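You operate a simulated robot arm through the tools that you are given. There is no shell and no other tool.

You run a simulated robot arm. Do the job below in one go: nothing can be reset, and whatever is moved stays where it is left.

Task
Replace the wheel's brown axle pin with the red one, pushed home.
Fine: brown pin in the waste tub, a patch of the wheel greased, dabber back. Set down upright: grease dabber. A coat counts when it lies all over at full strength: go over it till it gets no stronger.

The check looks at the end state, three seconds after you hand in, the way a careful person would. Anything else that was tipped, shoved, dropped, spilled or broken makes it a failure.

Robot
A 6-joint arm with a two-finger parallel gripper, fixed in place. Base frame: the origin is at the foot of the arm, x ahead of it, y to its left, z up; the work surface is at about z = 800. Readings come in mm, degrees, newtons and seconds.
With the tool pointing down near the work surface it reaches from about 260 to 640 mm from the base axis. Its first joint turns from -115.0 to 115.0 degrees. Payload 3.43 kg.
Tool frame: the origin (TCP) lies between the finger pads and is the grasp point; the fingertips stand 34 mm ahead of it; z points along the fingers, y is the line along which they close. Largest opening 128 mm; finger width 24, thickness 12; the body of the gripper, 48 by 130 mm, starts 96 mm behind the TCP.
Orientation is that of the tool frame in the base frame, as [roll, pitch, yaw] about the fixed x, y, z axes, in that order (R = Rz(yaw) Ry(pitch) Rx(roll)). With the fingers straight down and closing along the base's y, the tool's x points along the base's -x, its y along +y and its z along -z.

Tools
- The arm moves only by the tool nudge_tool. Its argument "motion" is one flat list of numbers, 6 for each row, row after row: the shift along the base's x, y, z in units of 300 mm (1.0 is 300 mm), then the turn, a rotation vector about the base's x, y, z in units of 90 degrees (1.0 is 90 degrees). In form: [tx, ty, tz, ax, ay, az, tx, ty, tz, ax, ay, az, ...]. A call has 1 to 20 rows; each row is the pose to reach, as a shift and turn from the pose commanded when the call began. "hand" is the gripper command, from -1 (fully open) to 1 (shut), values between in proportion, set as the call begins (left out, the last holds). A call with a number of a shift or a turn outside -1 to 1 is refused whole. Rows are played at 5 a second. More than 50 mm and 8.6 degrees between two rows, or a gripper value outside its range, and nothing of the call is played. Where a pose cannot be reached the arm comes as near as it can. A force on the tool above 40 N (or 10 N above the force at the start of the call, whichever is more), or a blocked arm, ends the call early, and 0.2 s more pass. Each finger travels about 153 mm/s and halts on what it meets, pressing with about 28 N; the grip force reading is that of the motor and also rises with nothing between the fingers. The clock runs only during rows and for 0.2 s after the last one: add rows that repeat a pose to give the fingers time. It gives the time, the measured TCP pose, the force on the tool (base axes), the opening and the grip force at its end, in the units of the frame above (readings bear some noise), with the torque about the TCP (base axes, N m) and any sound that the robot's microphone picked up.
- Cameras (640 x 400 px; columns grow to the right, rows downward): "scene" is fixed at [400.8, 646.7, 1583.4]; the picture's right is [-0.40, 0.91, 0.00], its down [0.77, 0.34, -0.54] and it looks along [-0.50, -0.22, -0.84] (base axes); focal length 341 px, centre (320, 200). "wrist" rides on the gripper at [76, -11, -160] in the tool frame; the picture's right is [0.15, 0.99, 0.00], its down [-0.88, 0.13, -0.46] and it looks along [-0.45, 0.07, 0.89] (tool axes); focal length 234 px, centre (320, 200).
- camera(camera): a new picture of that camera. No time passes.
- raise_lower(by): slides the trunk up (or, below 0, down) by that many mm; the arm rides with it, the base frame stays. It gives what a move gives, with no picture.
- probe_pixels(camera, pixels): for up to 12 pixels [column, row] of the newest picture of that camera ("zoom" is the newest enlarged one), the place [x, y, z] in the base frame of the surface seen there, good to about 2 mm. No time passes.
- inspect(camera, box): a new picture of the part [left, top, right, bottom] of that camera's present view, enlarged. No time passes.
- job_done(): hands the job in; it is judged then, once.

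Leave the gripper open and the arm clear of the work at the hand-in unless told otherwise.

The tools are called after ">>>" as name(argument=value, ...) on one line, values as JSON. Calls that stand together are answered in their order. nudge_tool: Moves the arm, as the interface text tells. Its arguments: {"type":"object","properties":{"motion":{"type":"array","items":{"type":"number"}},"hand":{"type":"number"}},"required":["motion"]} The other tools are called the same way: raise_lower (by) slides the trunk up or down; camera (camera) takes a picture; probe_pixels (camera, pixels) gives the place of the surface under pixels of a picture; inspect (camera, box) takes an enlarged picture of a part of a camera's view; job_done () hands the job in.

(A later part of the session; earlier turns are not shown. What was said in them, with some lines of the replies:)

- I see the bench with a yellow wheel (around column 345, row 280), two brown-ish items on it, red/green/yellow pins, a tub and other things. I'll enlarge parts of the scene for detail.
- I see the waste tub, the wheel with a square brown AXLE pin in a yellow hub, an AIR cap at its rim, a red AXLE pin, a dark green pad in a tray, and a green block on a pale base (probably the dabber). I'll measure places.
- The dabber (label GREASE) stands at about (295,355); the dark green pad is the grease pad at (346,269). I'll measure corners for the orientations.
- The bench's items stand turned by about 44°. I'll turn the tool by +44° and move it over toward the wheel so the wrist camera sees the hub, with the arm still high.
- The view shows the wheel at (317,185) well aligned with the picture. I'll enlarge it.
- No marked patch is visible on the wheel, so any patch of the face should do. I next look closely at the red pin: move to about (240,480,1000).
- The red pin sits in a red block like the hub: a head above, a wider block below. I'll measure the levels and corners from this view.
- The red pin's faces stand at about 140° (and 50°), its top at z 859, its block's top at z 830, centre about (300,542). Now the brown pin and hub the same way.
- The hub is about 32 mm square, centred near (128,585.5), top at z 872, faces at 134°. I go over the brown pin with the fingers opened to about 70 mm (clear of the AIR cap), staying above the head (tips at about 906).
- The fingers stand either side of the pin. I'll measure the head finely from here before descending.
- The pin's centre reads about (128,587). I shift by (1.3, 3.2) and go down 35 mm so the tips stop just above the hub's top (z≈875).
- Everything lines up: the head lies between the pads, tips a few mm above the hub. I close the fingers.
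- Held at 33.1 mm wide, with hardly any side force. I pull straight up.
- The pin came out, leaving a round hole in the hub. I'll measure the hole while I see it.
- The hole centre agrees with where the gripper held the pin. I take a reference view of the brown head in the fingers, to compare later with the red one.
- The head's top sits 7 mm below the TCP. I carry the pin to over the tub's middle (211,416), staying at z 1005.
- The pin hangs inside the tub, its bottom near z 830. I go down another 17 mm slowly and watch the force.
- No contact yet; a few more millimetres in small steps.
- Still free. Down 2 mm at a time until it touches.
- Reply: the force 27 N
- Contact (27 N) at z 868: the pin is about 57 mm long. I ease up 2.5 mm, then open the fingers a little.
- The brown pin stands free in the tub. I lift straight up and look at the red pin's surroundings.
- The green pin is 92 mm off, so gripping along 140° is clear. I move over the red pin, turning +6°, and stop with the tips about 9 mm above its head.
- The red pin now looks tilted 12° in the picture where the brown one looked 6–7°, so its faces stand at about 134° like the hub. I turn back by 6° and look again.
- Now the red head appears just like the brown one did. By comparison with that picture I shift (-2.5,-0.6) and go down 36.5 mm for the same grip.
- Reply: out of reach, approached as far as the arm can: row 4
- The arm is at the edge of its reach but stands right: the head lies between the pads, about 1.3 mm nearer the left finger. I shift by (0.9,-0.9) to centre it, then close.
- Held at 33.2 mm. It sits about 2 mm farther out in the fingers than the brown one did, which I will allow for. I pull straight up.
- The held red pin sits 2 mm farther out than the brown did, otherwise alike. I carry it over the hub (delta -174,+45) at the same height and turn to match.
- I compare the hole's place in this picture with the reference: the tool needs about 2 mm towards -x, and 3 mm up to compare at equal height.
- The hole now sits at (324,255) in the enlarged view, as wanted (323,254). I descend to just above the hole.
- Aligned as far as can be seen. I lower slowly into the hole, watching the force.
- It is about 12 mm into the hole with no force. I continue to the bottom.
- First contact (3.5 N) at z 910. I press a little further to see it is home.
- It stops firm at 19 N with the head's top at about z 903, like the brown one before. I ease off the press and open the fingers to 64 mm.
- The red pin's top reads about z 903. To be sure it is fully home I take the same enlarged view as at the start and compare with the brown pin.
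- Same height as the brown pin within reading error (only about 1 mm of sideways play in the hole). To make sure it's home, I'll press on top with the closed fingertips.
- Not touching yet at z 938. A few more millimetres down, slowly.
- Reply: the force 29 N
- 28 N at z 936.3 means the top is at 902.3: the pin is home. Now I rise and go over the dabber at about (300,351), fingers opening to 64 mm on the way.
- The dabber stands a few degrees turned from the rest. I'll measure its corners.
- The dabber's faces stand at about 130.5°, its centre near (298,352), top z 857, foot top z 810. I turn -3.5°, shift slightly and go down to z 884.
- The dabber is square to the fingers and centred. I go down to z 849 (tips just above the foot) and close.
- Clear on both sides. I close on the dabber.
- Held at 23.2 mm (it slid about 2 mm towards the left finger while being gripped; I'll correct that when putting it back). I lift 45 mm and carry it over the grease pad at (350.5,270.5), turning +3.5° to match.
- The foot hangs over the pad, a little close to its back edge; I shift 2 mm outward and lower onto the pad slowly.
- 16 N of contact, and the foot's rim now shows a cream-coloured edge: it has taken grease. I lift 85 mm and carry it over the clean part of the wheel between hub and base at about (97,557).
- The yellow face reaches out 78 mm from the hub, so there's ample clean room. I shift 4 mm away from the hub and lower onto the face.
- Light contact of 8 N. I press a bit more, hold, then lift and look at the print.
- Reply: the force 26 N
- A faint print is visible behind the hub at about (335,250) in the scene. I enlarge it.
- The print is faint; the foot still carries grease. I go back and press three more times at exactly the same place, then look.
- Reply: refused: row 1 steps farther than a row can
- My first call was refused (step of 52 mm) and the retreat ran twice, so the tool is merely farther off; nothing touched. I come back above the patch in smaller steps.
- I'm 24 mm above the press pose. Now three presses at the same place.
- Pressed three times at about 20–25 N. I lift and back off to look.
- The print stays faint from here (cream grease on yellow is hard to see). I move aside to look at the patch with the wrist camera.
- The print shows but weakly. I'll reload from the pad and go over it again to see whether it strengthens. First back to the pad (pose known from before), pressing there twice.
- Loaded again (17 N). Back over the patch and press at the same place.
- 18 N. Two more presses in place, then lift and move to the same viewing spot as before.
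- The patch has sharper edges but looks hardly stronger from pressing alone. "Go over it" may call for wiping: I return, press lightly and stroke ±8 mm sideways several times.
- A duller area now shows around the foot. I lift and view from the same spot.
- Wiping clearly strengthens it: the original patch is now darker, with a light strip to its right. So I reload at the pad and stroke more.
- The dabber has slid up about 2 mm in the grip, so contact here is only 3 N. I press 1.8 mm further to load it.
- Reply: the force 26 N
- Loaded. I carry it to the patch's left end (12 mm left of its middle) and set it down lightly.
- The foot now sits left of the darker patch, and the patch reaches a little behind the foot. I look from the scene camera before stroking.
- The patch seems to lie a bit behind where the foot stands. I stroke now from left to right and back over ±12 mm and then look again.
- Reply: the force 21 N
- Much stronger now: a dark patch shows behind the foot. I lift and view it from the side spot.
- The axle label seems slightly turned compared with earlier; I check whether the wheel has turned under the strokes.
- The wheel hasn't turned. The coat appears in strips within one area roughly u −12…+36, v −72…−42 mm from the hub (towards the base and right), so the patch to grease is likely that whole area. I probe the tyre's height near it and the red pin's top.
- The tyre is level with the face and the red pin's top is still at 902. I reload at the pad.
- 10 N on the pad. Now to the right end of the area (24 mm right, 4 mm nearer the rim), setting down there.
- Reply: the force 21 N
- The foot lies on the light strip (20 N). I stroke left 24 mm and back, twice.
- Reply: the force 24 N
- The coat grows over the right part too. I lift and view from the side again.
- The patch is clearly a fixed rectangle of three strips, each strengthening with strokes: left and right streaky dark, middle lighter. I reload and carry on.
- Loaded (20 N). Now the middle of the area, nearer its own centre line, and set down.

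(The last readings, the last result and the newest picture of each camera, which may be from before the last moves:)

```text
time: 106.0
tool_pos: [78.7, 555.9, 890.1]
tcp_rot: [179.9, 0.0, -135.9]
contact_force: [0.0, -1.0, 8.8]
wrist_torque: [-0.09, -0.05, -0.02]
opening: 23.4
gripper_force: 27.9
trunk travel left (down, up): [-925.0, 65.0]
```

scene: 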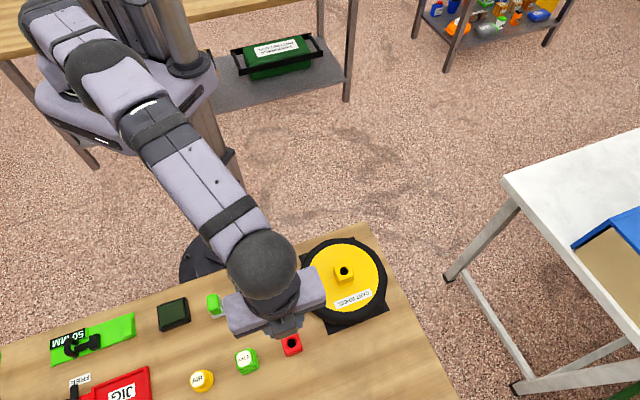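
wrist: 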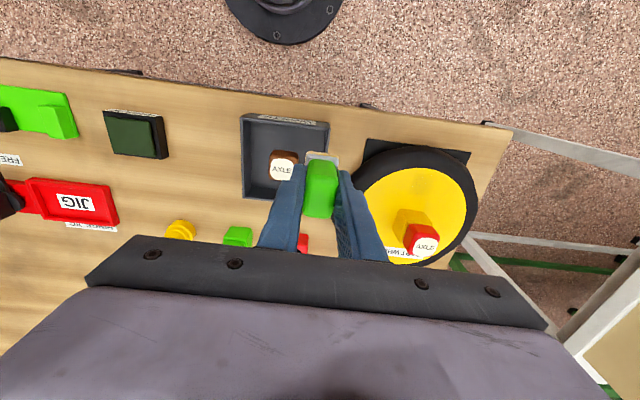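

9 N. I stroke ±13 mm about the middle, two full cycles.

>>> nudge_tool(motion=[-0.0151, 0.0156, 0, 0, 0, 0, -0.0301, 0.0312, 0, 0, 0, 0, -0.0151, 0.0156, 0, 0, 0, 0, 0, 0, 0, 0, 0, 0, 0.0151, -0.0156, 0, 0, 0, 0, 0.0301, -0.0312, 0, 0, 0, 0, 0.0151, -0.0156, 0, 0, 0, 0, 0, 0, 0, 0, 0, 0, -0.0151, 0.0156, 0, 0, 0, 0, -0.0301, 0.0312, 0, 0, 0, 0, -0.0151, 0.0156, 0, 0, 0, 0, 0, 0, 0, 0, 0, 0, 0.0151, -0.0156, 0, 0, 0, 0, 0.0301, -0.0312, 0, 0, 0, 0, 0.0151, -0.0156, 0, 0, 0, 0, 0, 0, 0, 0, 0, 0])

>>> inspect(camera="wrist", box=[270, 120, 370, 190])

```text
time: 109.4
tool_pos: [82.3, 552.9, 891.1]
tcp_rot: [-179.8, -0.1, -136.0]
contact_force: [9.6, -12.2, 18.6]
wrist_torque: [-0.17, -0.38, -0.12]
opening: 23.6
gripper_force: 27.3
trunk travel left (down, up): [-925.0, 65.0]
```

```text
5.71 times, centred on (320, 155) of wrist
```

zoom: 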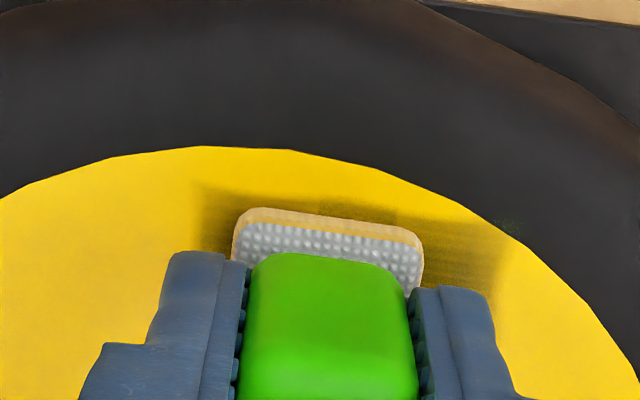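

I lift and view again.

>>> nudge_tool(motion=[0, 0, 0.03, 0, 0, 0, 0, 0, 0.13, 0, 0, 0, 0, 0, 0.258, 0, 0, 0, 0.06, -0.09, 0.258, 0, 0, 0, 0.12, -0.18, 0.258, 0, 0, 0, 0.18, -0.27, 0.258, 0, 0, 0, 0.24, -0.36, 0.258, 0, 0, 0, 0.2848, -0.4256, 0.258, 0, 0, 0, 0.2848, -0.4256, 0.258, 0, 0, 0])

>>> inspect(camera="wrist", box=[395, 160, 455, 210])

>>> inspect(camera="scene", box=[310, 235, 380, 275])

```text
time: 111.4
tool_pos: [163.6, 429.6, 965.2]
tcp_rot: [180.0, 0.0, -135.9]
contact_force: [0.1, 0.1, -1.4]
wrist_torque: [0.01, -0.03, 0.02]
opening: 23.3
gripper_force: 28.1
trunk travel left (down, up): [-925.0, 65.0]
```

```text
8.00 times, centred on (425, 185) of wrist
```

zoom: 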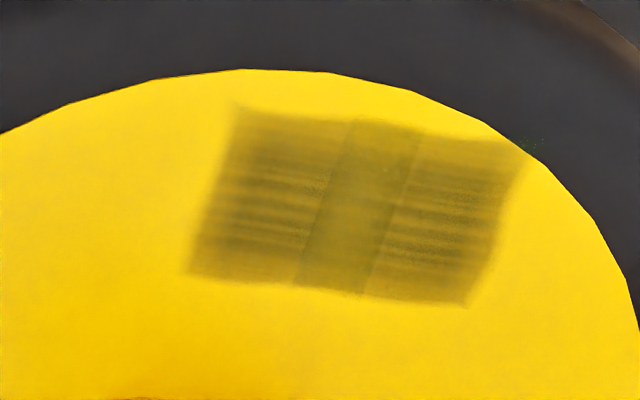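

```text
9.14 times, centred on (345, 255) of scene
```

zoom: 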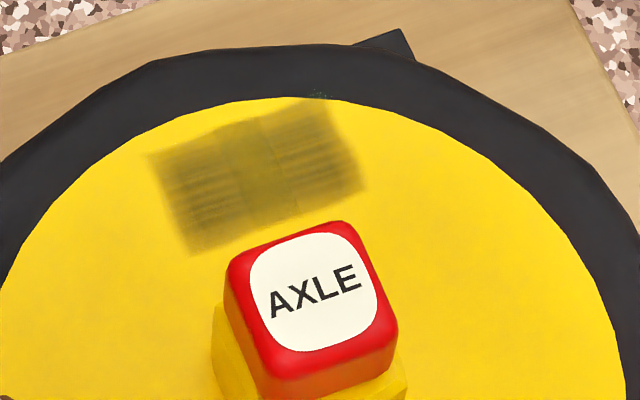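

The middle got a bit darker, the sides look unchanged. One more round: reload, then strokes again.

>>> nudge_tool(motion=[0.0895, -0.0748, 0, 0, 0, 0, 0.179, -0.1496, 0, 0, 0, 0, 0.2686, -0.2244, 0, 0, 0, 0, 0.358, -0.299, 0, 0, 0, 0, 0.4476, -0.374, 0, 0, 0, 0, 0.537, -0.449, 0, 0, 0, 0, 0.6267, -0.5237, 0, 0, 0, 0, 0.6267, -0.5237, -0.12, 0, 0, 0, 0.6267, -0.5237, -0.22, 0, 0, 0, 0.6267, -0.5237, -0.28, 0, 0, 0, 0.6267, -0.5237, -0.305, 0, 0, 0, 0.6267, -0.5237, -0.317, 0, 0, 0, 0.6267, -0.5237, -0.317, 0, 0, 0, 0.6267, -0.5237, -0.317, 0, 0, 0])

```text
time: 114.4
tool_pos: [350.9, 271.8, 872.3]
tcp_rot: [-180.0, 0.1, -135.9]
contact_force: [0.2, -0.8, 11.8]
wrist_torque: [-0.08, 0.01, -0.02]
opening: 23.2
gripper_force: 27.8
trunk travel left (down, up): [-925.0, 65.0]
```

>>> nudge_tool(motion=[0, 0, 0.04, 0, 0, 0, 0, 0, 0.16, 0, 0, 0, 0, 0, 0.29, 0, 0, 0, -0.1018, 0.105, 0.29, 0, 0, 0, -0.2036, 0.2099, 0.29, 0, 0, 0, -0.3054, 0.3149, 0.29, 0, 0, 0, -0.4072, 0.4199, 0.29, 0, 0, 0, -0.5091, 0.5248, 0.29, 0, 0, 0, -0.6109, 0.6298, 0.29, 0, 0, 0, -0.7127, 0.7348, 0.29, 0, 0, 0, -0.8145, 0.8397, 0.29, 0, 0, 0, -0.9163, 0.9447, 0.29, 0, 0, 0, -0.9163, 0.9447, 0.18, 0, 0, 0, -0.9163, 0.9447, 0.1, 0, 0, 0, -0.9163, 0.9447, 0.068, 0, 0, 0, -0.9163, 0.9447, 0.055, 0, 0, 0, -0.9163, 0.9447, 0.055, 0, 0, 0])

```text
time: 118.0
tool_pos: [77.8, 554.8, 889.4]
tcp_rot: [179.9, 0.1, -135.9]
contact_force: [2.2, -2.1, 9.7]
wrist_torque: [-0.16, -0.12, -0.01]
opening: 23.1
gripper_force: 28.0
trunk travel left (down, up): [-925.0, 65.0]
```

Set down with 10 N in the middle. Strokes again, ±8 mm and ±15 mm.

>>> nudge_tool(motion=[-0.0151, 0.0156, 0, 0, 0, 0, 0, 0, 0, 0, 0, 0, 0.0151, -0.0156, 0, 0, 0, 0, 0, 0, 0, 0, 0, 0, -0.0174, 0.018, 0, 0, 0, 0, -0.0348, 0.036, 0, 0, 0, 0, -0.0174, 0.018, 0, 0, 0, 0, 0, 0, 0, 0, 0, 0, 0.0174, -0.018, 0, 0, 0, 0, 0.0348, -0.036, 0, 0, 0, 0, 0.0174, -0.018, 0, 0, 0, 0, 0, 0, 0, 0, 0, 0, -0.0174, 0.018, 0, 0, 0, 0, -0.0348, 0.036, 0, 0, 0, 0, -0.0174, 0.018, 0, 0, 0, 0, 0, 0, 0, 0, 0, 0, 0.0174, -0.018, 0, 0, 0, 0, 0.0348, -0.036, 0, 0, 0, 0, 0.0174, -0.018, 0, 0, 0, 0, 0, 0, 0, 0, 0, 0])

>>> nudge_tool(motion=[0, 0, 0.03, 0, 0, 0, 0, 0, 0.13, 0, 0, 0, 0, 0, 0.258, 0, 0, 0, 0.06, -0.09, 0.258, 0, 0, 0, 0.12, -0.18, 0.258, 0, 0, 0, 0.18, -0.27, 0.258, 0, 0, 0, 0.24, -0.36, 0.258, 0, 0, 0, 0.2896, -0.421, 0.258, 0, 0, 0, 0.2896, -0.421, 0.258, 0, 0, 0])

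>>> inspect(camera="wrist", box=[395, 160, 455, 210])

>>> inspect(camera="scene", box=[310, 235, 380, 275])

```text
time: 122.2
tool_pos: [81.0, 550.9, 889.6]
tcp_rot: [-179.7, -0.2, -136.0]
contact_force: [15.1, -13.6, 24.6]
wrist_torque: [-0.33, -0.55, -0.13]
opening: 23.5
gripper_force: 28.0
trunk travel left (down, up): [-925.0, 65.0]
```

```text
time: 124.2
tool_pos: [163.4, 429.2, 965.5]
tcp_rot: [-180.0, 0.1, -135.9]
contact_force: [0.3, -0.7, -0.5]
wrist_torque: [0.0, 0.0, 0.03]
opening: 23.2
gripper_force: 27.7
trunk travel left (down, up): [-925.0, 65.0]
```

```text
8.00 times, centred on (425, 185) of wrist
```

zoom: 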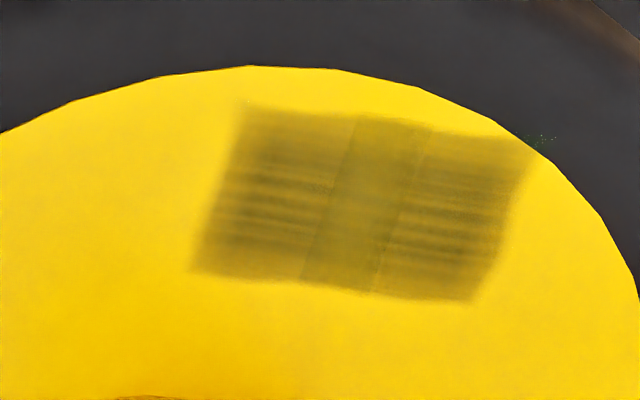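

```text
9.14 times, centred on (345, 255) of scene
```

zoom: 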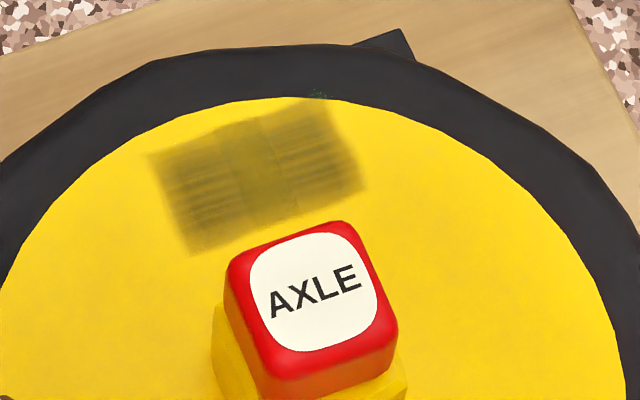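

The middle is darker still. I zoom in closely on the patch to judge evenness.

>>> inspect(camera="wrist", box=[407, 170, 441, 200])

>>> inspect(camera="scene", box=[325, 243, 352, 264])

>>> inspect(camera="wrist", box=[290, 140, 360, 230])

```text
13.33 times, centred on (424, 185) of wrist
```

zoom: 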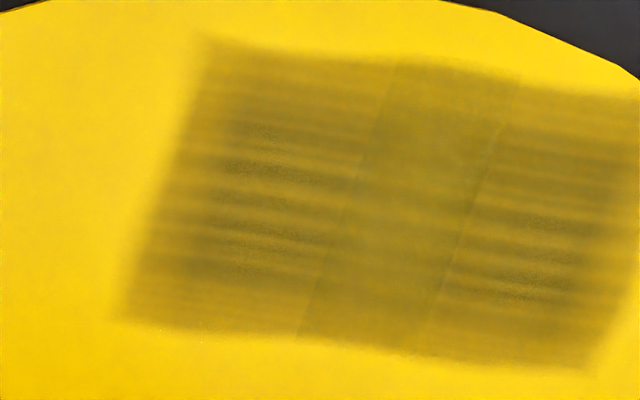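

```text
16.00 times, centred on (338, 254) of scene
```

zoom: 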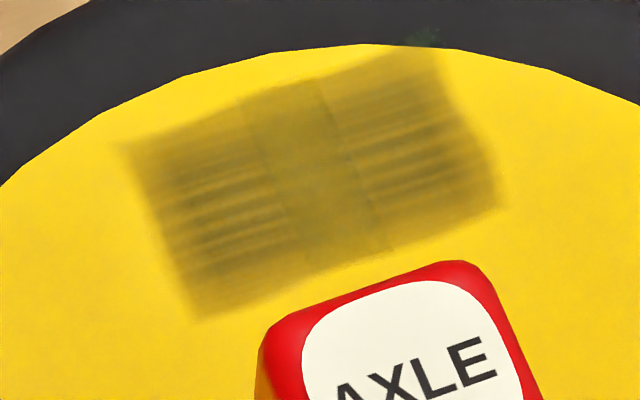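

```text
4.44 times, centred on (325, 185) of wrist
```

zoom: 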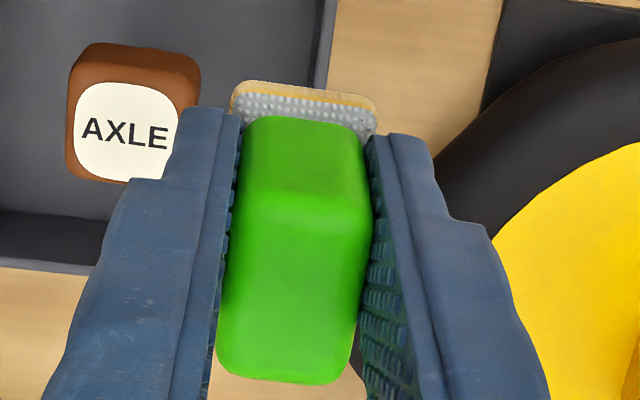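

Closely seen, the coat consists of two overlapping prints (left and right), streaked in the stroke direction. To test whether it still gains, I reload once more and stroke on the left print's centre.

>>> nudge_tool(motion=[0.0895, -0.0748, 0, 0, 0, 0, 0.179, -0.1496, 0, 0, 0, 0, 0.2686, -0.2244, 0, 0, 0, 0, 0.358, -0.299, 0, 0, 0, 0, 0.4476, -0.374, 0, 0, 0, 0, 0.537, -0.449, 0, 0, 0, 0, 0.6267, -0.5237, 0, 0, 0, 0, 0.6267, -0.5237, -0.12, 0, 0, 0, 0.6267, -0.5237, -0.22, 0, 0, 0, 0.6267, -0.5237, -0.28, 0, 0, 0, 0.6267, -0.5237, -0.305, 0, 0, 0, 0.6267, -0.5237, -0.318, 0, 0, 0, 0.6267, -0.5237, -0.318, 0, 0, 0, 0.6267, -0.5237, -0.318, 0, 0, 0])

>>> inspect(camera="wrist", box=[240, 100, 400, 200])

```text
time: 127.2
tool_pos: [352.6, 272.4, 871.1]
tcp_rot: [180.0, 0.2, -136.0]
contact_force: [-0.6, -1.3, 20.2]
wrist_torque: [-0.18, 0.11, -0.02]
opening: 23.4
gripper_force: 27.9
trunk travel left (down, up): [-925.0, 65.0]
```

```text
4.00 times, centred on (320, 150) of wrist
```

zoom: 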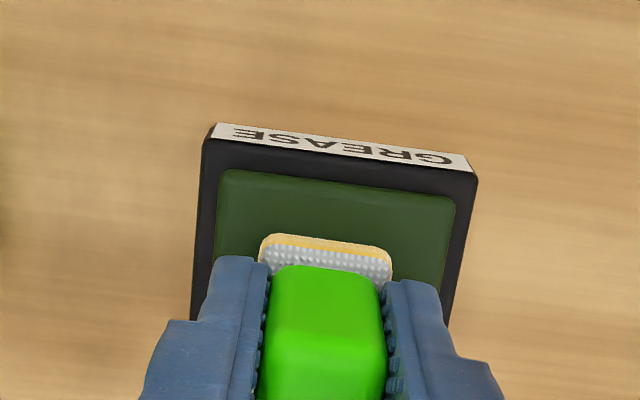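

>>> nudge_tool(motion=[0, 0, 0.04, 0, 0, 0, 0, 0, 0.16, 0, 0, 0, 0, 0, 0.29, 0, 0, 0, -0.1, 0.1021, 0.29, 0, 0, 0, -0.2, 0.2041, 0.29, 0, 0, 0, -0.3, 0.3062, 0.29, 0, 0, 0, -0.4, 0.4082, 0.29, 0, 0, 0, -0.5, 0.5103, 0.29, 0, 0, 0, -0.6, 0.6123, 0.29, 0, 0, 0, -0.7, 0.7144, 0.29, 0, 0, 0, -0.8, 0.8164, 0.29, 0, 0, 0, -0.9003, 0.9185, 0.29, 0, 0, 0, -0.9003, 0.9185, 0.18, 0, 0, 0, -0.9003, 0.9185, 0.1, 0, 0, 0, -0.9003, 0.9185, 0.068, 0, 0, 0, -0.9003, 0.9185, 0.056, 0, 0, 0, -0.9003, 0.9185, 0.056, 0, 0, 0])

>>> inspect(camera="wrist", box=[270, 120, 370, 190])

```text
time: 130.8
tool_pos: [81.7, 545.7, 889.8]
tcp_rot: [179.9, 0.1, -135.9]
contact_force: [0.5, -1.7, 10.1]
wrist_torque: [-0.12, 0.04, 0.0]
opening: 23.5
gripper_force: 27.4
trunk travel left (down, up): [-925.0, 65.0]
```

```text
5.71 times, centred on (320, 155) of wrist
```

zoom: 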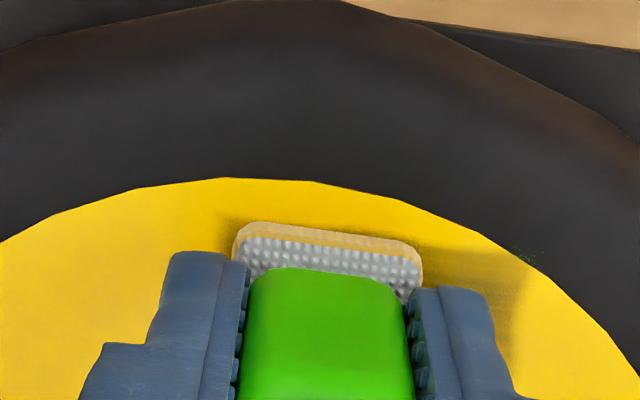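

The foot now lies squarely on the left print. Short strokes, then longer ones to the right print.

>>> nudge_tool(motion=[0.0093, -0.0096, 0, 0, 0, 0, -0.0046, 0.0048, 0, 0, 0, 0, 0.0093, -0.0096, 0, 0, 0, 0, -0.0046, 0.0048, 0, 0, 0, 0, 0.0093, -0.0096, 0, 0, 0, 0, -0.0046, 0.0048, 0, 0, 0, 0, -0.0185, 0.0192, 0, 0, 0, 0, -0.0324, 0.0336, 0, 0, 0, 0, -0.044, 0.0456, 0, 0, 0, 0, -0.0324, 0.0336, 0, 0, 0, 0, -0.044, 0.0456, 0, 0, 0, 0, -0.0324, 0.0336, 0, 0, 0, 0, -0.044, 0.0456, 0, 0, 0, 0, -0.0324, 0.0336, 0, 0, 0, 0, -0.0185, 0.0192, 0, 0, 0, 0, -0.0046, 0.0048, 0, 0, 0, 0, 0.0093, -0.0096, 0, 0, 0, 0, 0, 0, 0, 0, 0, 0])

>>> nudge_tool(motion=[0, 0, 0.03, 0, 0, 0, 0, 0, 0.13, 0, 0, 0, 0, 0, 0.258, 0, 0, 0, 0.06, -0.09, 0.258, 0, 0, 0, 0.12, -0.18, 0.258, 0, 0, 0, 0.18, -0.27, 0.258, 0, 0, 0, 0.24, -0.34, 0.258, 0, 0, 0, 0.2736, -0.3948, 0.258, 0, 0, 0, 0.2736, -0.3948, 0.258, 0, 0, 0])

>>> inspect(camera="wrist", box=[407, 170, 441, 200])

>>> inspect(camera="scene", box=[325, 243, 352, 264])

>>> inspect(camera="wrist", box=[290, 140, 360, 230])

```text
time: 134.6
tool_pos: [82.6, 546.9, 887.4]
tcp_rot: [-180.0, 0.2, -135.9]
contact_force: [-0.6, 2.9, 21.6]
wrist_torque: [0.04, 0.09, -0.01]
opening: 23.3
gripper_force: 28.2
trunk travel left (down, up): [-925.0, 65.0]
```

```text
time: 136.6
tool_pos: [164.0, 430.2, 963.9]
tcp_rot: [-179.9, 0.0, -135.9]
contact_force: [0.4, 0.0, 0.0]
wrist_torque: [0.01, 0.02, -0.01]
opening: 23.3
gripper_force: 27.6
trunk travel left (down, up): [-925.0, 65.0]
```

```text
13.33 times, centred on (424, 185) of wrist
```

zoom: 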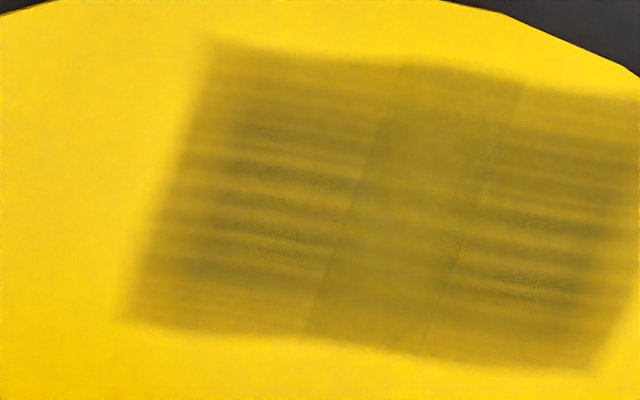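

```text
16.00 times, centred on (338, 254) of scene
```

zoom: 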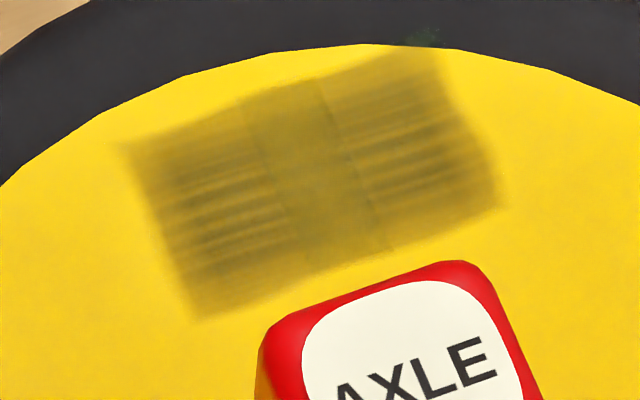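

```text
4.44 times, centred on (325, 185) of wrist
```

zoom: 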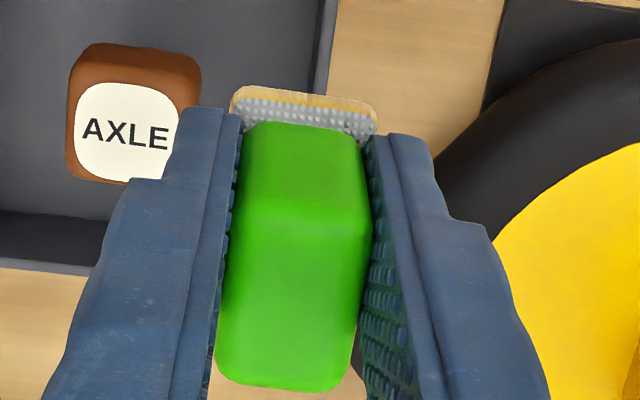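

The last two views are identical: the coat gets no stronger. Now I put the dabber back: over its old place at about (295.5,350.7) for the tool (allowing for its slip in the grip), turned -3.5° as it stood, down to 22 mm above the bench.

>>> nudge_tool(motion=[0.1096, -0.0663, 0, 0, 0, -0.01, 0.2192, -0.1325, 0, 0, 0, -0.02, 0.3288, -0.1988, 0, 0, 0, -0.03, 0.4383, -0.265, 0, 0, 0, -0.039, 0.4383, -0.265, -0.1, 0, 0, -0.039, 0.4383, -0.265, -0.2, 0, 0, -0.039, 0.4383, -0.265, -0.3, 0, 0, -0.039, 0.4383, -0.265, -0.313, 0, 0, -0.039, 0.4383, -0.265, -0.313, 0, 0, -0.039])

>>> inspect(camera="wrist", box=[240, 120, 400, 220])

>>> probe_pixels(camera="zoom", pixels=[[275, 140], [390, 155], [330, 145], [330, 300], [330, 230]])

>>> inspect(camera="scene", box=[155, 260, 275, 330])

```text
time: 138.6
tool_pos: [295.7, 349.0, 871.1]
tcp_rot: [-180.0, 0.0, -139.4]
contact_force: [-1.5, -0.1, 0.1]
wrist_torque: [-0.01, 0.02, -0.01]
opening: 23.5
gripper_force: 28.4
trunk travel left (down, up): [-925.0, 65.0]
```

```text
4.00 times, centred on (320, 170) of wrist
```

zoom: 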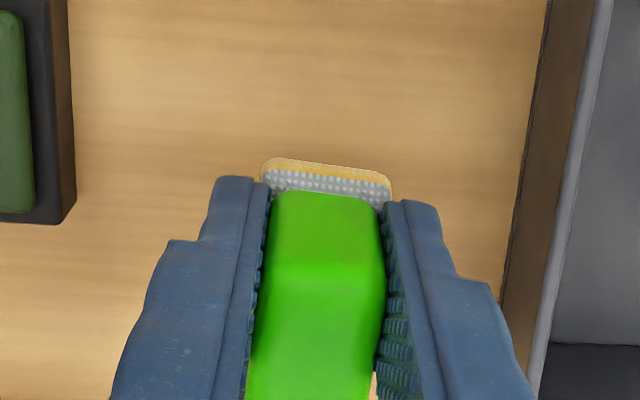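

```text
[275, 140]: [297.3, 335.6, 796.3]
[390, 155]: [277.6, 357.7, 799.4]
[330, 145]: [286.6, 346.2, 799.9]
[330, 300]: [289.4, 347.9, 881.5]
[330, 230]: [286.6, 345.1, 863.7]
```

```text
5.33 times, centred on (215, 295) of scene
```

zoom: 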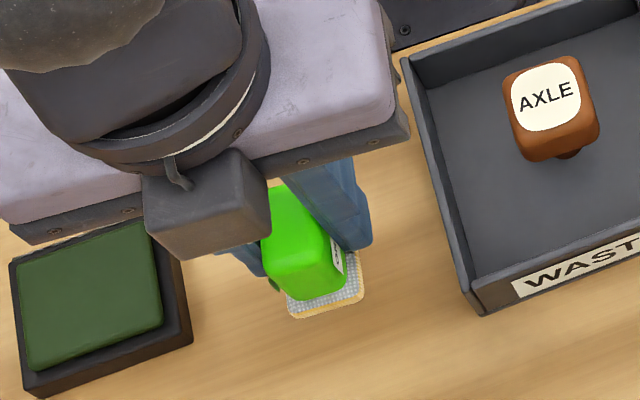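

>>> inspect(camera="wrist", box=[290, 145, 350, 185])

>>> probe_pixels(camera="zoom", pixels=[[180, 195], [460, 225], [320, 210], [200, 190], [440, 215], [300, 360]])

```text
10.00 times, centred on (320, 165) of wrist
```

zoom: 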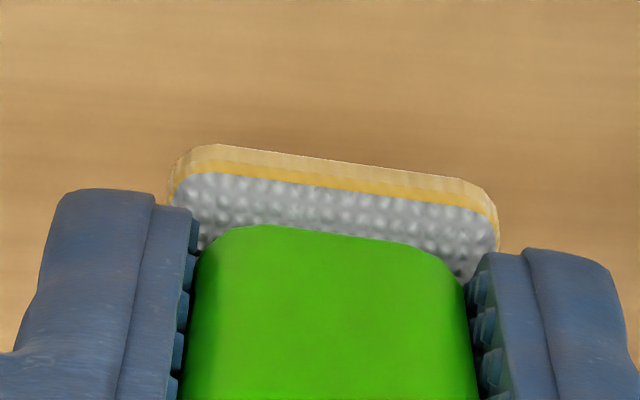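

```text
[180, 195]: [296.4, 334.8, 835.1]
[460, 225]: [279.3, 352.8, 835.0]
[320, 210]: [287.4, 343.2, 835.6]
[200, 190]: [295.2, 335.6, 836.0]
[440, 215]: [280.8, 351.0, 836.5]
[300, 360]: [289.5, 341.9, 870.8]
```

The foot is within about 1.5 mm of its old spot. I correct by (-1.5,0) and lower until it touches (expected at z≈846).

>>> nudge_tool(motion=[-0.005, 0, -0.03, 0, 0, 0, -0.005, 0, -0.06, 0, 0, 0, -0.005, 0, -0.072, 0, 0, 0, -0.005, 0, -0.08, 0, 0, 0, -0.005, 0, -0.084, 0, 0, 0])

```text
time: 139.8
tool_pos: [292.6, 349.4, 845.3]
tcp_rot: [180.0, 0.0, -139.4]
contact_force: [-1.7, 0.6, 5.4]
wrist_torque: [-0.04, 0.11, -0.02]
opening: 23.3
gripper_force: 28.8
trunk travel left (down, up): [-925.0, 65.0]
```

Touching with 5 N. A slight extra press to seat it flat, then I open the fingers to about 50 mm.

>>> nudge_tool(motion=[0, 0, -0.003, 0, 0, 0, 0, 0, -0.003, 0, 0, 0])

>>> nudge_tool(motion=[0, 0, 0, 0, 0, 0, 0, 0, 0.003, 0, 0, 0, 0, 0, 0.003, 0, 0, 0, 0, 0, 0.003, 0, 0, 0], hand=0.2)

>>> inspect(camera="wrist", box=[240, 120, 400, 220])

>>> inspect(camera="scene", box=[155, 260, 275, 330])

```text
time: 140.4
tool_pos: [292.6, 349.3, 846.1]
tcp_rot: [179.9, 0.2, -139.4]
contact_force: [-1.3, -1.2, 20.5]
wrist_torque: [-0.14, 0.15, 0.01]
opening: 23.1
gripper_force: 28.1
trunk travel left (down, up): [-925.0, 65.0]
```

```text
time: 141.4
tool_pos: [293.6, 349.2, 845.3]
tcp_rot: [179.9, 0.1, -139.4]
contact_force: [1.4, 5.6, 15.9]
wrist_torque: [-0.03, -0.22, 0.1]
opening: 48.6
gripper_force: 0.1
trunk travel left (down, up): [-925.0, 65.0]
```

```text
4.00 times, centred on (320, 170) of wrist
```

zoom: 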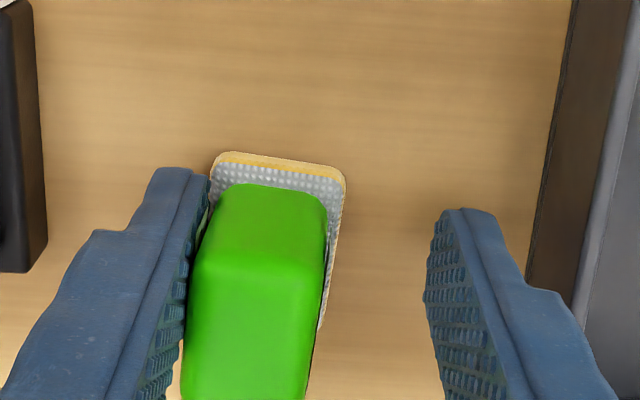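

```text
5.33 times, centred on (215, 295) of scene
```

zoom: 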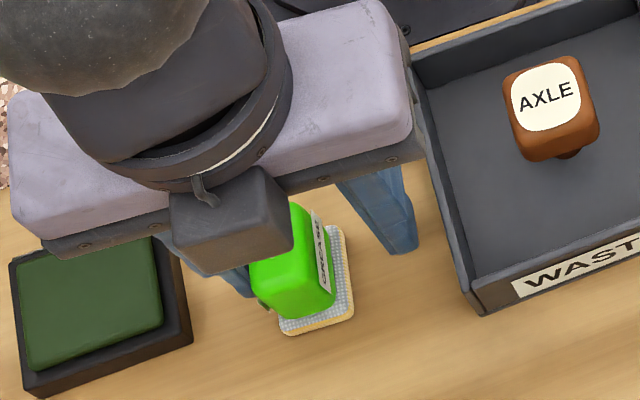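

The left fingertip was resting on the foot's flange and dragged the dabber a few mm to the left as it opened. I rise 4 mm to unload and look.

>>> nudge_tool(motion=[0, 0, 0.005, 0, 0, 0, 0, 0, 0.012, 0, 0, 0, 0, 0, 0.012, 0, 0, 0])

>>> inspect(camera="wrist", box=[240, 120, 400, 220])

```text
time: 142.2
tool_pos: [292.2, 347.7, 847.9]
tcp_rot: [-179.9, -0.2, -139.5]
contact_force: [-0.3, -0.2, 0.9]
wrist_torque: [0.01, -0.02, 0.03]
opening: 51.1
gripper_force: 0.1
trunk travel left (down, up): [-925.0, 65.0]
```

```text
4.00 times, centred on (320, 170) of wrist
```

zoom: 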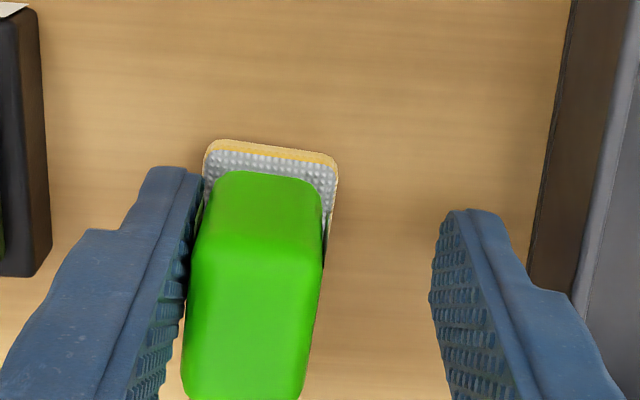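

It stands free, about 12 mm left of the tool's centre. I rise 4 mm and shift 12 mm to the left to centre on it.

>>> nudge_tool(motion=[0, 0, 0.013, 0, 0, 0, 0.013, -0.0152, 0.013, 0, 0, 0, 0.026, -0.0304, 0.013, 0, 0, 0, 0.026, -0.0304, 0.013, 0, 0, 0])

>>> inspect(camera="wrist", box=[240, 120, 400, 220])

>>> inspect(camera="scene", box=[155, 260, 275, 330])

```text
time: 143.2
tool_pos: [301.4, 340.6, 852.7]
tcp_rot: [-179.9, 0.0, -139.4]
contact_force: [-0.2, 0.2, -0.4]
wrist_torque: [0.02, -0.04, -0.01]
opening: 51.0
gripper_force: 0.1
trunk travel left (down, up): [-925.0, 65.0]
```

```text
4.00 times, centred on (320, 170) of wrist
```

zoom: 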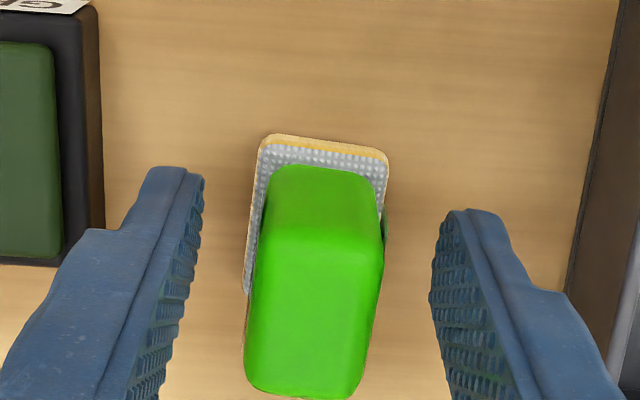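

```text
5.33 times, centred on (215, 295) of scene
```

zoom: 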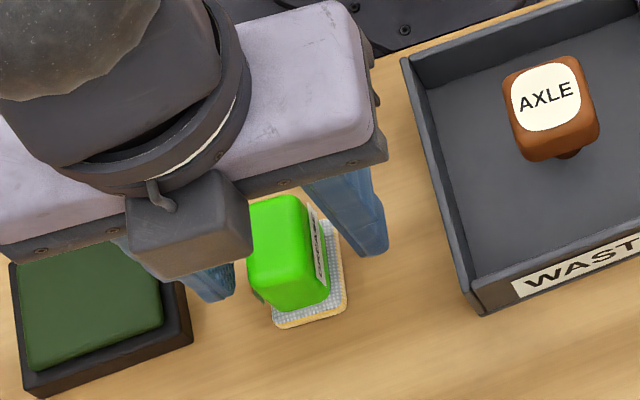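

Nicely centred. I measure the foot to work out how far it is from its old place.

>>> inspect(camera="wrist", box=[290, 140, 350, 180])

>>> probe_pixels(camera="zoom", pixels=[[190, 165], [460, 195], [330, 178], [140, 380], [320, 170], [320, 185]])

```text
10.00 times, centred on (320, 160) of wrist
```

zoom: 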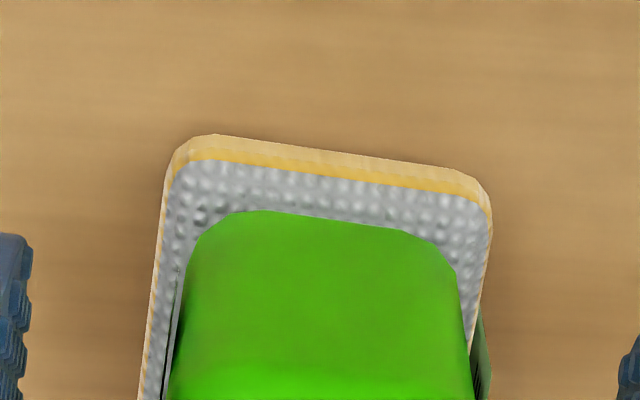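

```text
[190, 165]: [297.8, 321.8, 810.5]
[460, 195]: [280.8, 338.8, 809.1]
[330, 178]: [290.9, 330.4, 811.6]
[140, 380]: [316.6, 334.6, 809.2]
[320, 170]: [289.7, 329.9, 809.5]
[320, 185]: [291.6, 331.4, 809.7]
```

It must move by about (-5.3,+11.2) mm. I grip it higher up this time (tips 8 mm above the foot) and lift 4 mm.

>>> nudge_tool(motion=[0, 0, 0, 0, 0, 0, 0, 0, 0, 0, 0, 0, 0, 0, 0, 0, 0, 0, 0, 0, 0.006, 0, 0, 0, 0, 0, 0.013, 0, 0, 0, 0, 0, 0.013, 0, 0, 0], hand=1)

>>> inspect(camera="wrist", box=[290, 140, 350, 180])

>>> probe_pixels(camera="zoom", pixels=[[200, 165], [470, 200], [330, 178], [320, 170], [320, 185], [330, 190]])

```text
time: 144.6
tool_pos: [300.5, 338.8, 857.3]
tcp_rot: [179.9, 0.1, -139.4]
contact_force: [0.1, 0.3, -0.6]
wrist_torque: [0.0, 0.01, -0.02]
opening: 22.7
gripper_force: 28.0
trunk travel left (down, up): [-925.0, 65.0]
```

```text
10.00 times, centred on (320, 160) of wrist
```

zoom: 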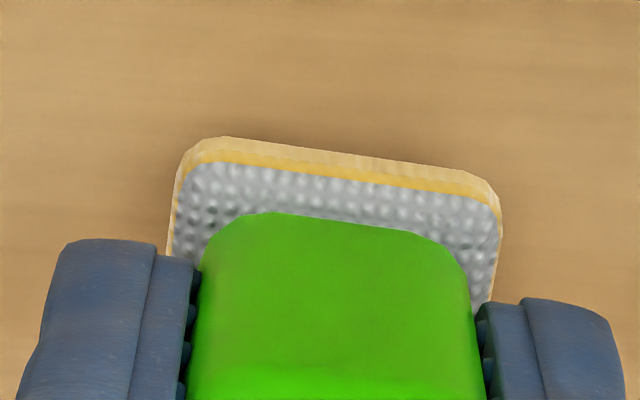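

```text
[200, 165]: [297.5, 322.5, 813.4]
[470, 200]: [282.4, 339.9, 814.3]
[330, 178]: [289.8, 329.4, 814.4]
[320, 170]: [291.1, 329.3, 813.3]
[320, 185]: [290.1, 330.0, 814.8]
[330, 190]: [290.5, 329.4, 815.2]
```

The foot is off by about (-5.7,+10.8). I carry it there and lower it by the same 4 mm.

>>> nudge_tool(motion=[-0.0095, 0.018, 0, 0, 0, 0, -0.019, 0.036, 0, 0, 0, 0, -0.019, 0.036, -0.006, 0, 0, 0, -0.019, 0.036, -0.0125, 0, 0, 0, -0.019, 0.036, -0.0125, 0, 0, 0])

>>> inspect(camera="wrist", box=[290, 140, 350, 180])

>>> probe_pixels(camera="zoom", pixels=[[200, 165], [470, 200], [330, 178], [320, 170], [320, 185], [330, 190]])

```text
time: 145.8
tool_pos: [295.6, 351.8, 852.1]
tcp_rot: [179.9, 0.0, -139.4]
contact_force: [0.7, 0.7, -0.9]
wrist_torque: [0.01, -0.02, 0.02]
opening: 23.0
gripper_force: 28.3
trunk travel left (down, up): [-925.0, 65.0]
```

```text
10.00 times, centred on (320, 160) of wrist
```

zoom: 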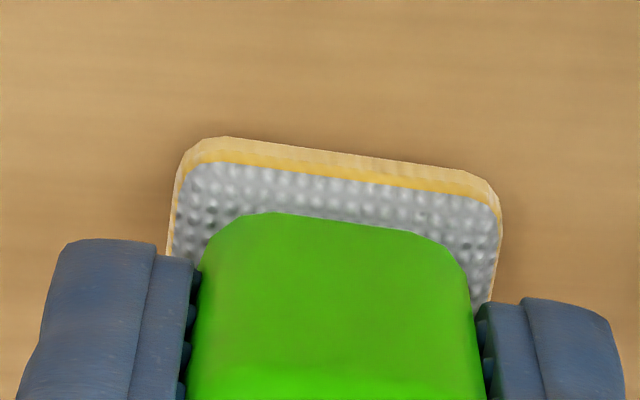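

```text
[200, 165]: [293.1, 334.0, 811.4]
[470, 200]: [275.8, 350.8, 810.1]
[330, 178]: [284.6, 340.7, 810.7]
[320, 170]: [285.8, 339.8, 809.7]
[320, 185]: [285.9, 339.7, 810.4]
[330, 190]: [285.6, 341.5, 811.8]
```

Back at its place within 1 mm, just about touching. I lower another 0.5 mm and open.

>>> nudge_tool(motion=[0, 0, -0.0017, 0, 0, 0, 0, 0, -0.0017, 0, 0, 0])

>>> nudge_tool(motion=[0, 0, 0, 0, 0, 0, 0, 0, 0, 0, 0, 0, 0, 0, 0, 0, 0, 0], hand=0.2)

>>> inspect(camera="wrist", box=[240, 120, 400, 220])

```text
time: 146.4
tool_pos: [297.0, 351.7, 853.3]
tcp_rot: [-179.9, 0.1, -139.4]
contact_force: [1.2, 0.5, 2.7]
wrist_torque: [-0.01, -0.05, 0.01]
opening: 23.2
gripper_force: 27.9
trunk travel left (down, up): [-925.0, 65.0]
```

```text
time: 147.2
tool_pos: [296.4, 352.3, 851.0]
tcp_rot: [-179.9, 0.0, -139.4]
contact_force: [-0.1, 0.3, 0.0]
wrist_torque: [-0.02, 0.0, 0.01]
opening: 51.1
gripper_force: 0.0
trunk travel left (down, up): [-925.0, 65.0]
```

```text
4.00 times, centred on (320, 170) of wrist
```

zoom: 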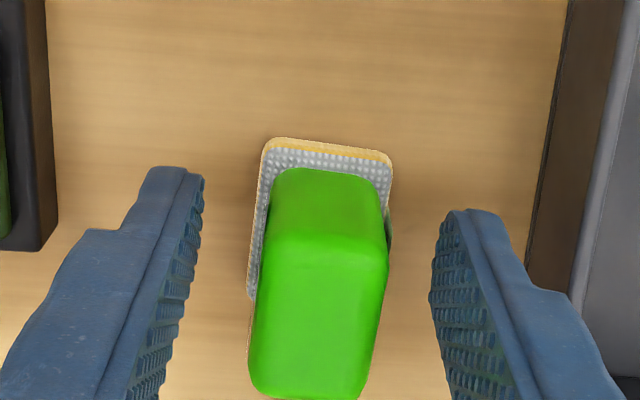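

The dabber stands upright in its place, free on both sides. I lift straight up, then open wide and check the whole scene.

>>> nudge_tool(motion=[0, 0, 0.04, 0, 0, 0, 0, 0, 0.14, 0, 0, 0, 0, 0, 0.28, 0, 0, 0, 0, 0, 0.42, 0, 0, 0, -0.08, -0.08, 0.54, 0, 0, 0, -0.18, -0.16, 0.64, 0, 0, 0])

>>> nudge_tool(motion=[-0.1, -0.08, 0.05, 0, 0, 0, -0.2, -0.16, 0.1, 0, 0, 0, -0.3, -0.16, 0.12, 0, 0, 0], hand=-1)

>>> camera(camera="scene")

>>> inspect(camera="scene", box=[140, 250, 300, 400])

>>> inspect(camera="scene", box=[290, 230, 400, 330])

>>> inspect(camera="scene", box=[310, 245, 390, 295])

```text
time: 148.6
tool_pos: [243.3, 299.9, 1045.2]
tcp_rot: [180.0, 0.1, -139.5]
contact_force: [-0.9, -0.5, 0.0]
wrist_torque: [0.05, -0.01, 0.02]
opening: 51.2
gripper_force: 0.2
trunk travel left (down, up): [-925.0, 65.0]
```

```text
time: 149.4
tool_pos: [151.9, 255.6, 1080.0]
tcp_rot: [-179.9, 0.0, -139.5]
contact_force: [-0.3, 0.1, -0.2]
wrist_torque: [0.03, -0.01, 0.01]
opening: 128.1
gripper_force: 0.0
trunk travel left (down, up): [-925.0, 65.0]
```

```text
taken
```

scene: 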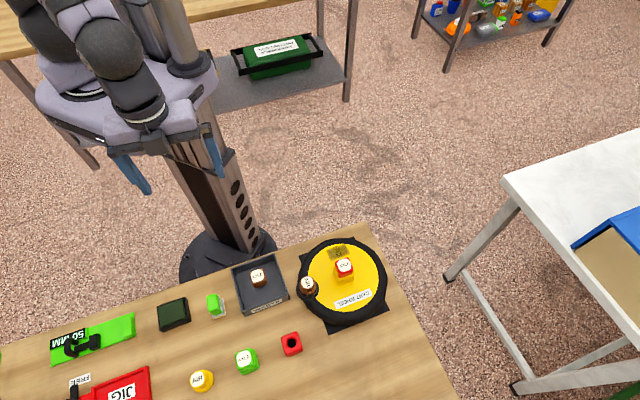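

```text
2.67 times, centred on (220, 325) of scene
```

zoom: 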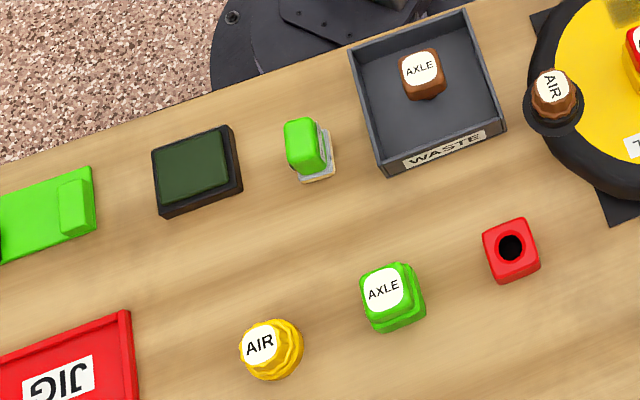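

```text
4.00 times, centred on (345, 280) of scene
```

zoom: 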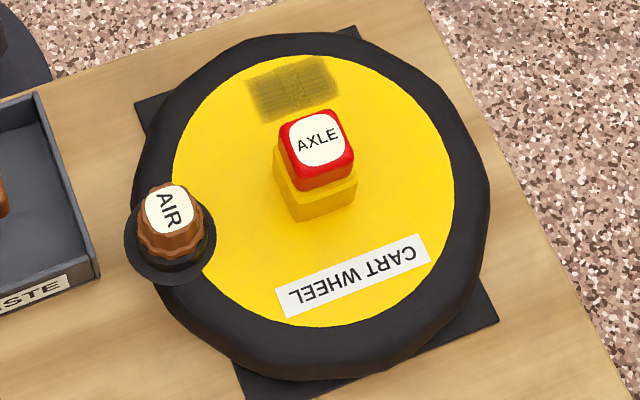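

```text
8.00 times, centred on (350, 270) of scene
```

zoom: 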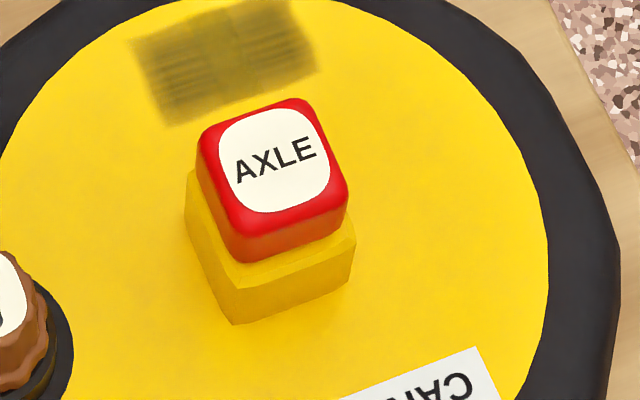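

All is in place: brown pin in the tub, dabber upright in its spot, red block, green and yellow spares untouched. I check closely that there's no gap under the red head.

>>> inspect(camera="scene", box=[330, 252, 360, 290])

>>> probe_pixels(camera="zoom", pixels=[[300, 120], [340, 100], [280, 150], [330, 150], [250, 120], [310, 90], [290, 240], [250, 235]])

>>> inspect(camera="scene", box=[195, 280, 235, 325])

```text
10.53 times, centred on (345, 271) of scene
```

zoom: 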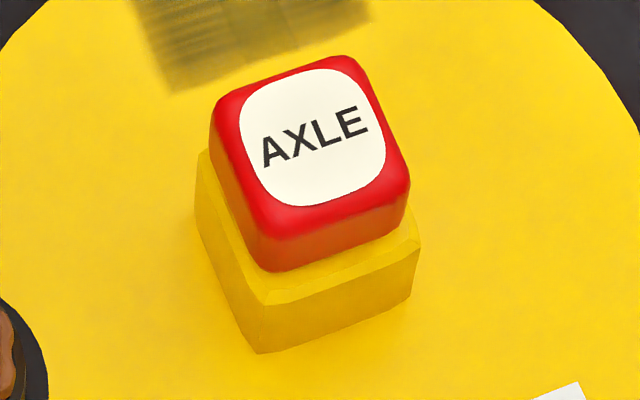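

```text
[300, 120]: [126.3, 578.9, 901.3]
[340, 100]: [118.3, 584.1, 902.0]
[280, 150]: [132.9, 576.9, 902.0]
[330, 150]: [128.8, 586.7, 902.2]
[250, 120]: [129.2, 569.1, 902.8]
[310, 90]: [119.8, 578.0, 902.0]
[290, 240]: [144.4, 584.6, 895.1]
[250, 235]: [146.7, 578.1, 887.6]
```

```text
8.89 times, centred on (215, 302) of scene
```

zoom: 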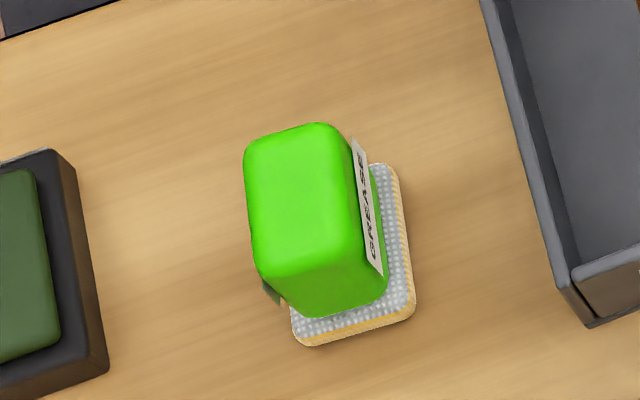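

The red head's top reads z 902, the same as the brown one had when seated. The dabber is upright within a pixel of its original picture. The gripper is open and clear, so I hand in.

>>> job_done()

```text
The job is handed in.
```

I've handed the job in. Everything asked for is done as far as I could measure, though the grease patch rests partly on my own judgement.

- **Red pin:** it sits in the hub and stopped firm at about 28 N. Its top is at z 902, the same height the brown pin had. It has about 1–2 mm of sideways play in the hole.
- **Brown pin:** it is standing in the waste tub.
- **Grease:** I saw no marked patch on the wheel, so I greased the clear face on the side of the hub nearest the arm. The coat is about 48 by 30 mm, and the last two rounds of fresh grease made it no darker. It still shows faint streaks in the stroke direction. A few specks landed on the tyre at one corner.
- **Dabber:** it is upright and within about 1 mm of where it started. On the first release a fingertip caught its foot and dragged it about 12 mm, so I picked it up again and put it back.

Nothing else on the bench moved that I could see, and the wheel did not turn. The gripper is open and the arm is clear.
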